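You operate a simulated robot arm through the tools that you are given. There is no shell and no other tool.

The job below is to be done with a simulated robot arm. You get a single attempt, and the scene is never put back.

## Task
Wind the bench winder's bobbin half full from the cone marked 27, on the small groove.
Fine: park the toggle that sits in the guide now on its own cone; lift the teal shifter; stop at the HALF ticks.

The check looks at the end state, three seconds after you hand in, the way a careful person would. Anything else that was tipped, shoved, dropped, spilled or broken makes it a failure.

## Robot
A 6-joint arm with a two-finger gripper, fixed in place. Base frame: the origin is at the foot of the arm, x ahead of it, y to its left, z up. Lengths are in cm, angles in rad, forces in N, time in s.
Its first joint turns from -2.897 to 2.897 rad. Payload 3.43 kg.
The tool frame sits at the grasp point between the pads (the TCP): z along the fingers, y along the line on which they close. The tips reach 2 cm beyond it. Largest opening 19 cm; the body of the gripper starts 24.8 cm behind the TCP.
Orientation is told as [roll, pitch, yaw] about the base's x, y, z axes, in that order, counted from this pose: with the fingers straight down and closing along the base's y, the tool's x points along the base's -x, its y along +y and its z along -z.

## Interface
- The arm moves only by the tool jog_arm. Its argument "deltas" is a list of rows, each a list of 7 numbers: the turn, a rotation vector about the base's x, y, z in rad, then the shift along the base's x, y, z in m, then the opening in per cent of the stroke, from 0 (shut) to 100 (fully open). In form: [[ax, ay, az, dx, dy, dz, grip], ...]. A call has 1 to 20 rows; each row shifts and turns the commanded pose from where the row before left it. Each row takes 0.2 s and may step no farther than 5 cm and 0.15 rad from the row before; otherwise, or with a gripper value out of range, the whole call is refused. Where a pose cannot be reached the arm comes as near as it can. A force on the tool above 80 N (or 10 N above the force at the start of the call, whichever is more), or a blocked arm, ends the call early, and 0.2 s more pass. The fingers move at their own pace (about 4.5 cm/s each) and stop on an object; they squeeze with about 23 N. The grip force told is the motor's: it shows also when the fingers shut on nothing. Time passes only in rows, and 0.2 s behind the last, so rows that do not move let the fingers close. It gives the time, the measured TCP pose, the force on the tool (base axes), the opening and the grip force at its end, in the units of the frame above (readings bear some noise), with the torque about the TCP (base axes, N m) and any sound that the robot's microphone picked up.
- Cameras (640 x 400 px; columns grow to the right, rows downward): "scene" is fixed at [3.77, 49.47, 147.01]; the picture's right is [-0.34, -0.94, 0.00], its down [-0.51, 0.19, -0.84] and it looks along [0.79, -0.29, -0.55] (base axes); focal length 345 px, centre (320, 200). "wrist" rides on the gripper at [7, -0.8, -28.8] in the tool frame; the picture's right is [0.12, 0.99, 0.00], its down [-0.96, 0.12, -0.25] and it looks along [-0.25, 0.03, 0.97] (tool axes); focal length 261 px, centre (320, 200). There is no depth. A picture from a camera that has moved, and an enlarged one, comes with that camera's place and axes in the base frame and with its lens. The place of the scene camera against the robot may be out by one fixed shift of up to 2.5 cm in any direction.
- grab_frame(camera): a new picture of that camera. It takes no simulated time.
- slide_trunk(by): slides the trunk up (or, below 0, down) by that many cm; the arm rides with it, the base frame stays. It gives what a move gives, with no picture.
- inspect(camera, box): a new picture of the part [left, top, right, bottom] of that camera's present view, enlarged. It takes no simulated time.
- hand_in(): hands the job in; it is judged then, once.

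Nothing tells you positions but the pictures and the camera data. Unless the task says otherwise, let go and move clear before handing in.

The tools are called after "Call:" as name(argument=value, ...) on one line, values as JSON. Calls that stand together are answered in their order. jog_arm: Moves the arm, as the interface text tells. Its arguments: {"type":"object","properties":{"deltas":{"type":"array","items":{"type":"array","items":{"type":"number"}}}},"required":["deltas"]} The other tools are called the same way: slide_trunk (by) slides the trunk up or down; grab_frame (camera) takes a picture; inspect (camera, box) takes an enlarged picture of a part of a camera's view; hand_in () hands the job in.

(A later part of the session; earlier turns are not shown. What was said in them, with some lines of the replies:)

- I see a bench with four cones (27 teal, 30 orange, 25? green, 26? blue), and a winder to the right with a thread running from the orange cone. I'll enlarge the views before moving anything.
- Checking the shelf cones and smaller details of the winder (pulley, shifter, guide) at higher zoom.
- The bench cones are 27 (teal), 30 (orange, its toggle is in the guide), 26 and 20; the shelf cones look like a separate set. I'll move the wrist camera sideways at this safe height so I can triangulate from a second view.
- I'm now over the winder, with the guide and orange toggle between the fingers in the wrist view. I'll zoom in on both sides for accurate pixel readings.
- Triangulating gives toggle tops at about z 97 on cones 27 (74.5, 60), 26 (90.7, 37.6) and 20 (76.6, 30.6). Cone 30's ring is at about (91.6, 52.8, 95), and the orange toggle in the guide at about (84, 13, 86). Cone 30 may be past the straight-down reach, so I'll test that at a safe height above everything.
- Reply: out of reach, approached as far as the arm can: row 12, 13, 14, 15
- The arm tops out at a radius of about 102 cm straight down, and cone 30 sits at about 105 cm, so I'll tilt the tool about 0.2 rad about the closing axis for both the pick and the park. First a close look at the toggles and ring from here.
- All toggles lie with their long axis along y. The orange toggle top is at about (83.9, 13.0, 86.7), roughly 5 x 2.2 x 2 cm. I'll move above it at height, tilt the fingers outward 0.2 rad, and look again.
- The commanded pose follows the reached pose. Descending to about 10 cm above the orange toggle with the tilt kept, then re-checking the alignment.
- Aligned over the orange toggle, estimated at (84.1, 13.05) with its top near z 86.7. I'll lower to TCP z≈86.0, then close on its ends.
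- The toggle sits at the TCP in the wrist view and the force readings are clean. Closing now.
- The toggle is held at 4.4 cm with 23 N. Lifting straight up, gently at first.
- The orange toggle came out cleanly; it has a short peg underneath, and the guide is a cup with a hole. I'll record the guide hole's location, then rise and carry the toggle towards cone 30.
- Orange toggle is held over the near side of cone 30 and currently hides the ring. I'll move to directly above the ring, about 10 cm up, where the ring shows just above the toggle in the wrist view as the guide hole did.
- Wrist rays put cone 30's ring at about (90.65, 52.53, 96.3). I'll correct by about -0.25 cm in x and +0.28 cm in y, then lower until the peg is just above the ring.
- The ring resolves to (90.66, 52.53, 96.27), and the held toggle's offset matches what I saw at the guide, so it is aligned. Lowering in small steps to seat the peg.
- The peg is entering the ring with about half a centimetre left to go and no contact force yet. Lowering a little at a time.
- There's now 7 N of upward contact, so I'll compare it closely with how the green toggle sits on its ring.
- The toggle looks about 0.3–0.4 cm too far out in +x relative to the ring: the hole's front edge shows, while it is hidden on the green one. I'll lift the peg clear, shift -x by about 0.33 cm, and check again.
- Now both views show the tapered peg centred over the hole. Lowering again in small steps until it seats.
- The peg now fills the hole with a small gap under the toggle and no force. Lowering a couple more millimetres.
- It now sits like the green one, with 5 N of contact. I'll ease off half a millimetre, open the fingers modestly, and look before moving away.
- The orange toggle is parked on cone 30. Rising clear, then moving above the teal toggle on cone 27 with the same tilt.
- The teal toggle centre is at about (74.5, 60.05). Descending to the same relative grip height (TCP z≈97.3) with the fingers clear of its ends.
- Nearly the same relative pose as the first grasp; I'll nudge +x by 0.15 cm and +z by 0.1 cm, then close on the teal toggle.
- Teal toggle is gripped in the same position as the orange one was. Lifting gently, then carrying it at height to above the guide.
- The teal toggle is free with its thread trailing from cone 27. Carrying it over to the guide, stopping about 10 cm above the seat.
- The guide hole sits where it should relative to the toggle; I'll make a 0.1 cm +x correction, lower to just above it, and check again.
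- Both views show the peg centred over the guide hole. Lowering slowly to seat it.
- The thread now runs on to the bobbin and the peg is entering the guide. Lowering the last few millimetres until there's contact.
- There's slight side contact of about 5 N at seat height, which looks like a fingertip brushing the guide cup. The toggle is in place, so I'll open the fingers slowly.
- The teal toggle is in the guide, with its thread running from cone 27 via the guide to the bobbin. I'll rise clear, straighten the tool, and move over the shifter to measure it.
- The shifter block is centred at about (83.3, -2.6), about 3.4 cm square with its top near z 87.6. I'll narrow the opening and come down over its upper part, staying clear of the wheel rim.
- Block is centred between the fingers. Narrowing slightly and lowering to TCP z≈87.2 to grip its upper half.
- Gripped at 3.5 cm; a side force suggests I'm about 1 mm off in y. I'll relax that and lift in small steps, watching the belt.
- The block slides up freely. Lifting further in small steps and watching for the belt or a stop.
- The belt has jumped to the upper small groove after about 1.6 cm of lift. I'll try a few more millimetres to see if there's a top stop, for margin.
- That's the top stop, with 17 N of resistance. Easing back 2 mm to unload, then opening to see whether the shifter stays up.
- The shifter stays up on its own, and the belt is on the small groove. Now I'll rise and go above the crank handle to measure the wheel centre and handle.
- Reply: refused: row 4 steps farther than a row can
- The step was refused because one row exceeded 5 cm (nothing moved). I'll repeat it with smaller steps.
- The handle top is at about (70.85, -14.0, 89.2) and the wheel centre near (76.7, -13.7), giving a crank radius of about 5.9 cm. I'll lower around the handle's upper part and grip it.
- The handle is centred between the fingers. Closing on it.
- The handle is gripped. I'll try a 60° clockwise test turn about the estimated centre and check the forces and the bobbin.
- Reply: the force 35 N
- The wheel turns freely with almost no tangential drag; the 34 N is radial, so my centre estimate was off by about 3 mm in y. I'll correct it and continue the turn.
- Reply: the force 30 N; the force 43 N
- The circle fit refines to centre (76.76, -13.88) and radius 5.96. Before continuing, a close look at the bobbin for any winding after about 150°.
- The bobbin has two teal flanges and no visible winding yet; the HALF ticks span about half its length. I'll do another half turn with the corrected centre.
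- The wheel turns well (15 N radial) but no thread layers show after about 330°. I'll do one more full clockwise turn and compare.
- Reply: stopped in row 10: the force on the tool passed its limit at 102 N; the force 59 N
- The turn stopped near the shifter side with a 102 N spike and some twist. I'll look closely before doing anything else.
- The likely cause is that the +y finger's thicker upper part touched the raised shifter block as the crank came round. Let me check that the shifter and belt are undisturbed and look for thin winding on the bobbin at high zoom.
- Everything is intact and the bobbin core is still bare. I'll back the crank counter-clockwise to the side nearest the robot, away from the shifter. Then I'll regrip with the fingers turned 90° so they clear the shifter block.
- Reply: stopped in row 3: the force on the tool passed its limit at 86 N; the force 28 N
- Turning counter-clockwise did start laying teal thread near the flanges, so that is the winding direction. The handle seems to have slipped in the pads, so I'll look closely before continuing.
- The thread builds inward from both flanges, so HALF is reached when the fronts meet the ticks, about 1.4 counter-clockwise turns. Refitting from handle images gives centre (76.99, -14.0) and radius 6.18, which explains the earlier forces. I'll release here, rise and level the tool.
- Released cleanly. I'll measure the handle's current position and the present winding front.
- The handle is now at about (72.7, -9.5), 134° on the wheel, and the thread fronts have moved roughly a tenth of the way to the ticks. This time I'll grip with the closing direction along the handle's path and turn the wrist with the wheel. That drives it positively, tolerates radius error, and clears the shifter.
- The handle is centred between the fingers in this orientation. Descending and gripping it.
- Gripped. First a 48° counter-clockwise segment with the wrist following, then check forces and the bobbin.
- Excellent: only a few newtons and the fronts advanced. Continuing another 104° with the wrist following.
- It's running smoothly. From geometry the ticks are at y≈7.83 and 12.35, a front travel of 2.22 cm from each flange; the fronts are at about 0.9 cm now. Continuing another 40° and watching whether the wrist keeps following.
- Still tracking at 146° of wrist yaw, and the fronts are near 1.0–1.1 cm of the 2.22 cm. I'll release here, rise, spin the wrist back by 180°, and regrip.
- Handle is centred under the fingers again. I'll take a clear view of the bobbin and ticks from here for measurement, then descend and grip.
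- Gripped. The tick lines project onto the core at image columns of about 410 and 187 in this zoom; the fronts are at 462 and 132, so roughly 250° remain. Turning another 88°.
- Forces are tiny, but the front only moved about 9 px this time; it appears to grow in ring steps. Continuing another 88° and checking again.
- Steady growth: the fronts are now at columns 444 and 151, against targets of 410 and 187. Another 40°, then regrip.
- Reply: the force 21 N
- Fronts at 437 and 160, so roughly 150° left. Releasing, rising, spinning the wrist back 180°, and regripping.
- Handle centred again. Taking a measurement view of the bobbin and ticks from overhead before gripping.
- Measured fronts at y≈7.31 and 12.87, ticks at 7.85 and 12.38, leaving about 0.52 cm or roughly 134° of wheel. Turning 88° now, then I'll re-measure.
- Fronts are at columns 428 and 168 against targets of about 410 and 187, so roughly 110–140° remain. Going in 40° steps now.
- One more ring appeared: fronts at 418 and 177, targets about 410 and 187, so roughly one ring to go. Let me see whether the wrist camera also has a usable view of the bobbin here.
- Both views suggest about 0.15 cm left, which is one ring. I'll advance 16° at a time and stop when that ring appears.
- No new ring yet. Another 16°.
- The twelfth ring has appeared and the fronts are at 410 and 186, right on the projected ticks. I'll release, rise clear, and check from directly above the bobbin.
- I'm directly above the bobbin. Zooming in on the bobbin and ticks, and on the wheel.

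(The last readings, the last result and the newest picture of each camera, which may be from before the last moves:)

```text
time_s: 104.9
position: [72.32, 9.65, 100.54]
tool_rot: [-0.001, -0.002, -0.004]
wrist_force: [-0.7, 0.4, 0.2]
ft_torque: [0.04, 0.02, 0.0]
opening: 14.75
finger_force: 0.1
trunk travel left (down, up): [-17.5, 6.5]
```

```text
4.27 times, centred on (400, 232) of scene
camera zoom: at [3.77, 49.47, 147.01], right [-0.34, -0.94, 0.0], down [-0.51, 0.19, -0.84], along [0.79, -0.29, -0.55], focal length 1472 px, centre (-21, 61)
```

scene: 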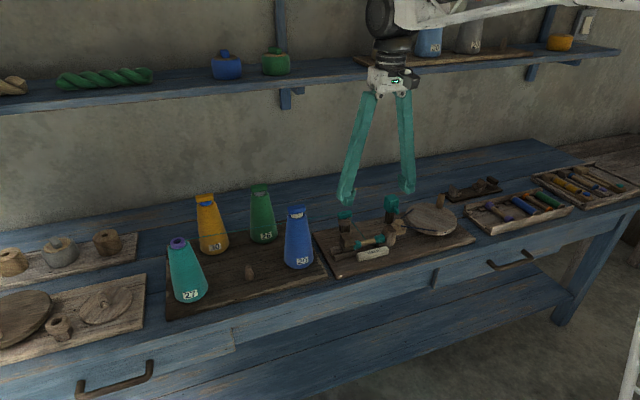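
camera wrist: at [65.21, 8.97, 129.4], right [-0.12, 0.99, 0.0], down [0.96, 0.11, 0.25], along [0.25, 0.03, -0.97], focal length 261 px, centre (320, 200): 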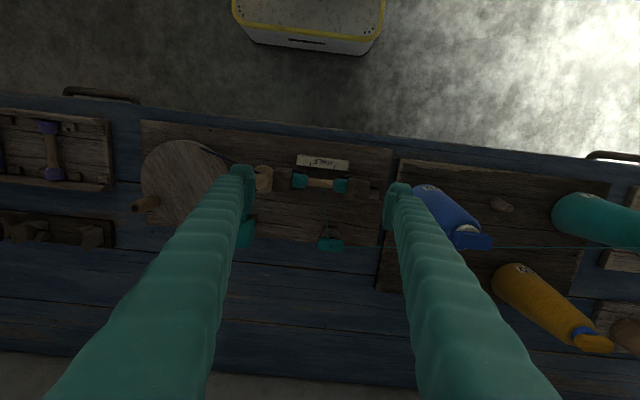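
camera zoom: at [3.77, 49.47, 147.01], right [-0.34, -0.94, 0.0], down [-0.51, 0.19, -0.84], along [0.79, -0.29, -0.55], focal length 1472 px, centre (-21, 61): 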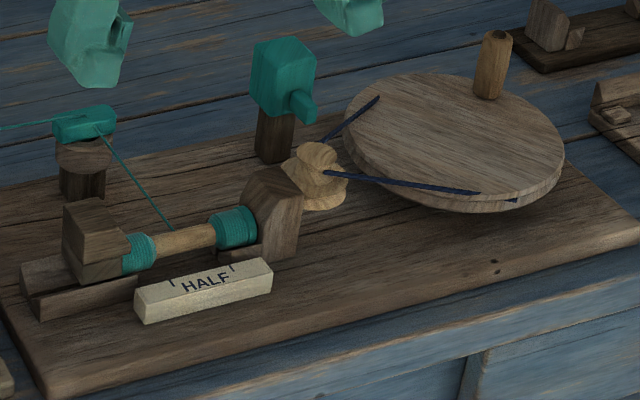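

Measured from above: fronts at y≈7.79 and 12.34, ticks at 7.83 and 12.32, so the bobbin is at HALF. I'll move the arm up and clear, then check the toggles, cones and shifter.

Call:
jog_arm(deltas=[[0, 0, 0, 0, 0, 0.04, 100], [0, 0, 0, 0, 0, 0.04, 100], [0, 0, 0, -0.03, 0, 0.04, 100], [0, 0, 0, -0.04, 0, 0.02, 100], [0, 0, 0, -0.04, 0, 0, 100], [0, 0, 0, -0.04, 0, 0, 100], [0, 0, 0, -0.04, 0, 0, 100], [0, 0, 0, 0, 0, 0, 100]])

Call:
grab_frame(camera="scene")

Call:
inspect(camera="scene", box=[155, 175, 325, 310])

Call:
inspect(camera="scene", box=[325, 195, 365, 227])

Call:
inspect(camera="scene", box=[190, 180, 230, 212])

Call:
inspect(camera="scene", box=[320, 185, 480, 285])

```text
time_s: 106.7
position: [53.23, 9.79, 114.62]
tool_rot: [-0.002, -0.001, -0.004]
wrist_force: [-0.5, 0.1, -0.4]
ft_torque: [0.07, -0.01, 0.02]
opening: 18.99
finger_force: 0.1
trunk travel left (down, up): [-17.5, 6.5]
```

```text
taken
```

scene: 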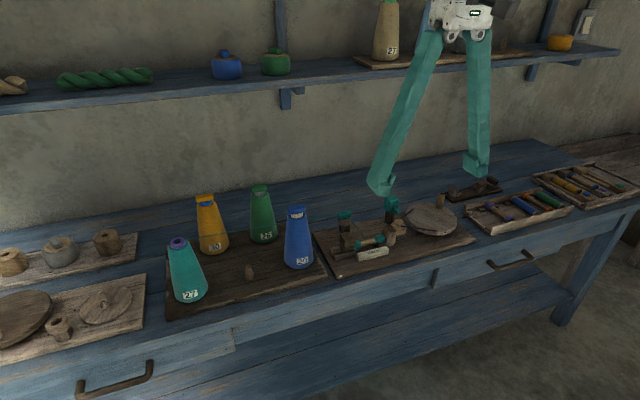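

```text
2.96 times, centred on (240, 242) of scene
camera zoom: at [3.77, 49.47, 147.01], right [-0.34, -0.94, 0.0], down [-0.51, 0.19, -0.84], along [0.79, -0.29, -0.55], focal length 1022 px, centre (557, 74)
```

zoom: 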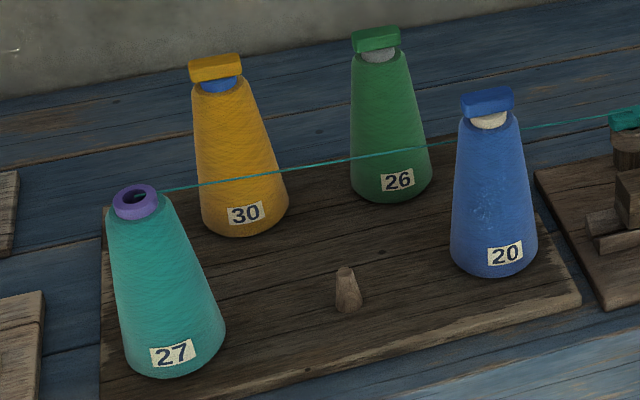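

```text
12.50 times, centred on (345, 211) of scene
camera zoom: at [3.77, 49.47, 147.01], right [-0.34, -0.94, 0.0], down [-0.51, 0.19, -0.84], along [0.79, -0.29, -0.55], focal length 4312 px, centre (8, 62)
```

zoom: 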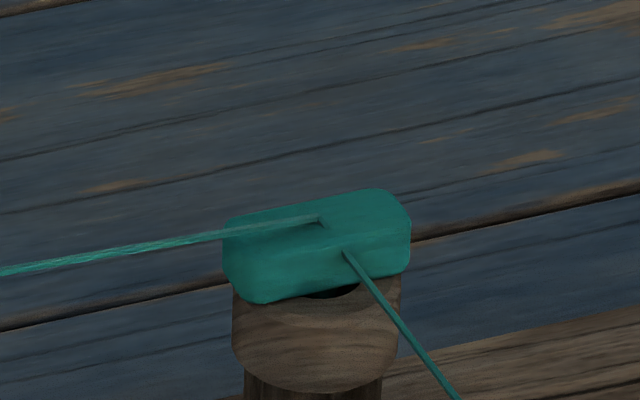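

```text
12.50 times, centred on (210, 196) of scene
camera zoom: at [3.77, 49.47, 147.01], right [-0.34, -0.94, 0.0], down [-0.51, 0.19, -0.84], along [0.79, -0.29, -0.55], focal length 4312 px, centre (1695, 250)
```

zoom: 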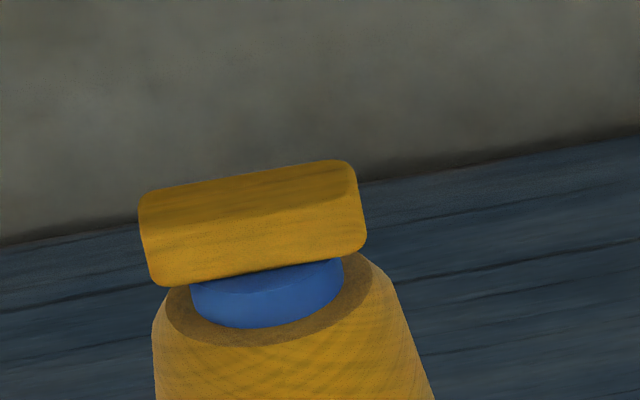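

```text
4.00 times, centred on (400, 235) of scene
camera zoom: at [3.77, 49.47, 147.01], right [-0.34, -0.94, 0.0], down [-0.51, 0.19, -0.84], along [0.79, -0.29, -0.55], focal length 1380 px, centre (0, 60)
```

zoom: 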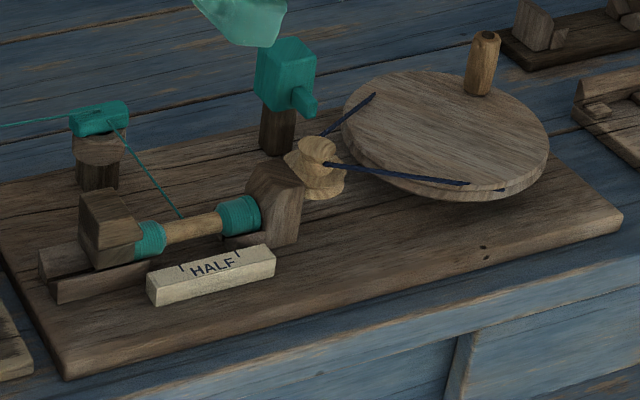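

Everything checks out:
- The orange toggle sits on cone 30.
- The teal toggle is in the guide, with its thread running from cone 27.
- The shifter is up and the belt is on the small groove.
- The thread fronts are at the HALF ticks.
- All cones are upright, and the gripper is open and clear.

Handing in.

Call:
hand_in()

```text
The job is handed in.
```

The bobbin is wound to the HALF ticks from cone 27, on the small groove, and the job is handed in. I have no result from the check yet.

- **Toggles:** The orange toggle that was in the guide is parked on its own cone, 30. The teal toggle from cone 27 is in the guide, with its thread running on to the bobbin.
- **Shifter:** The teal shifter is lifted to its top stop and stays there. The belt is on the small groove.
- **Winding:** Measured from above, the thread fronts are within about 0.5 mm of the ticks. The thread shows in steps of about 2 mm, so the true fill could differ from half by a few per cent.
- **Cranking:** I first cranked clockwise, which laid no thread, so all the winding was counter-clockwise. Two cranking moves stopped early on the force limit (102 N and 86 N). The first may have been a finger touching the shifter. Nothing looked moved or damaged in the pictures afterwards.

At hand-in all the cones on the bench were upright, and the gripper was open and clear of the work.
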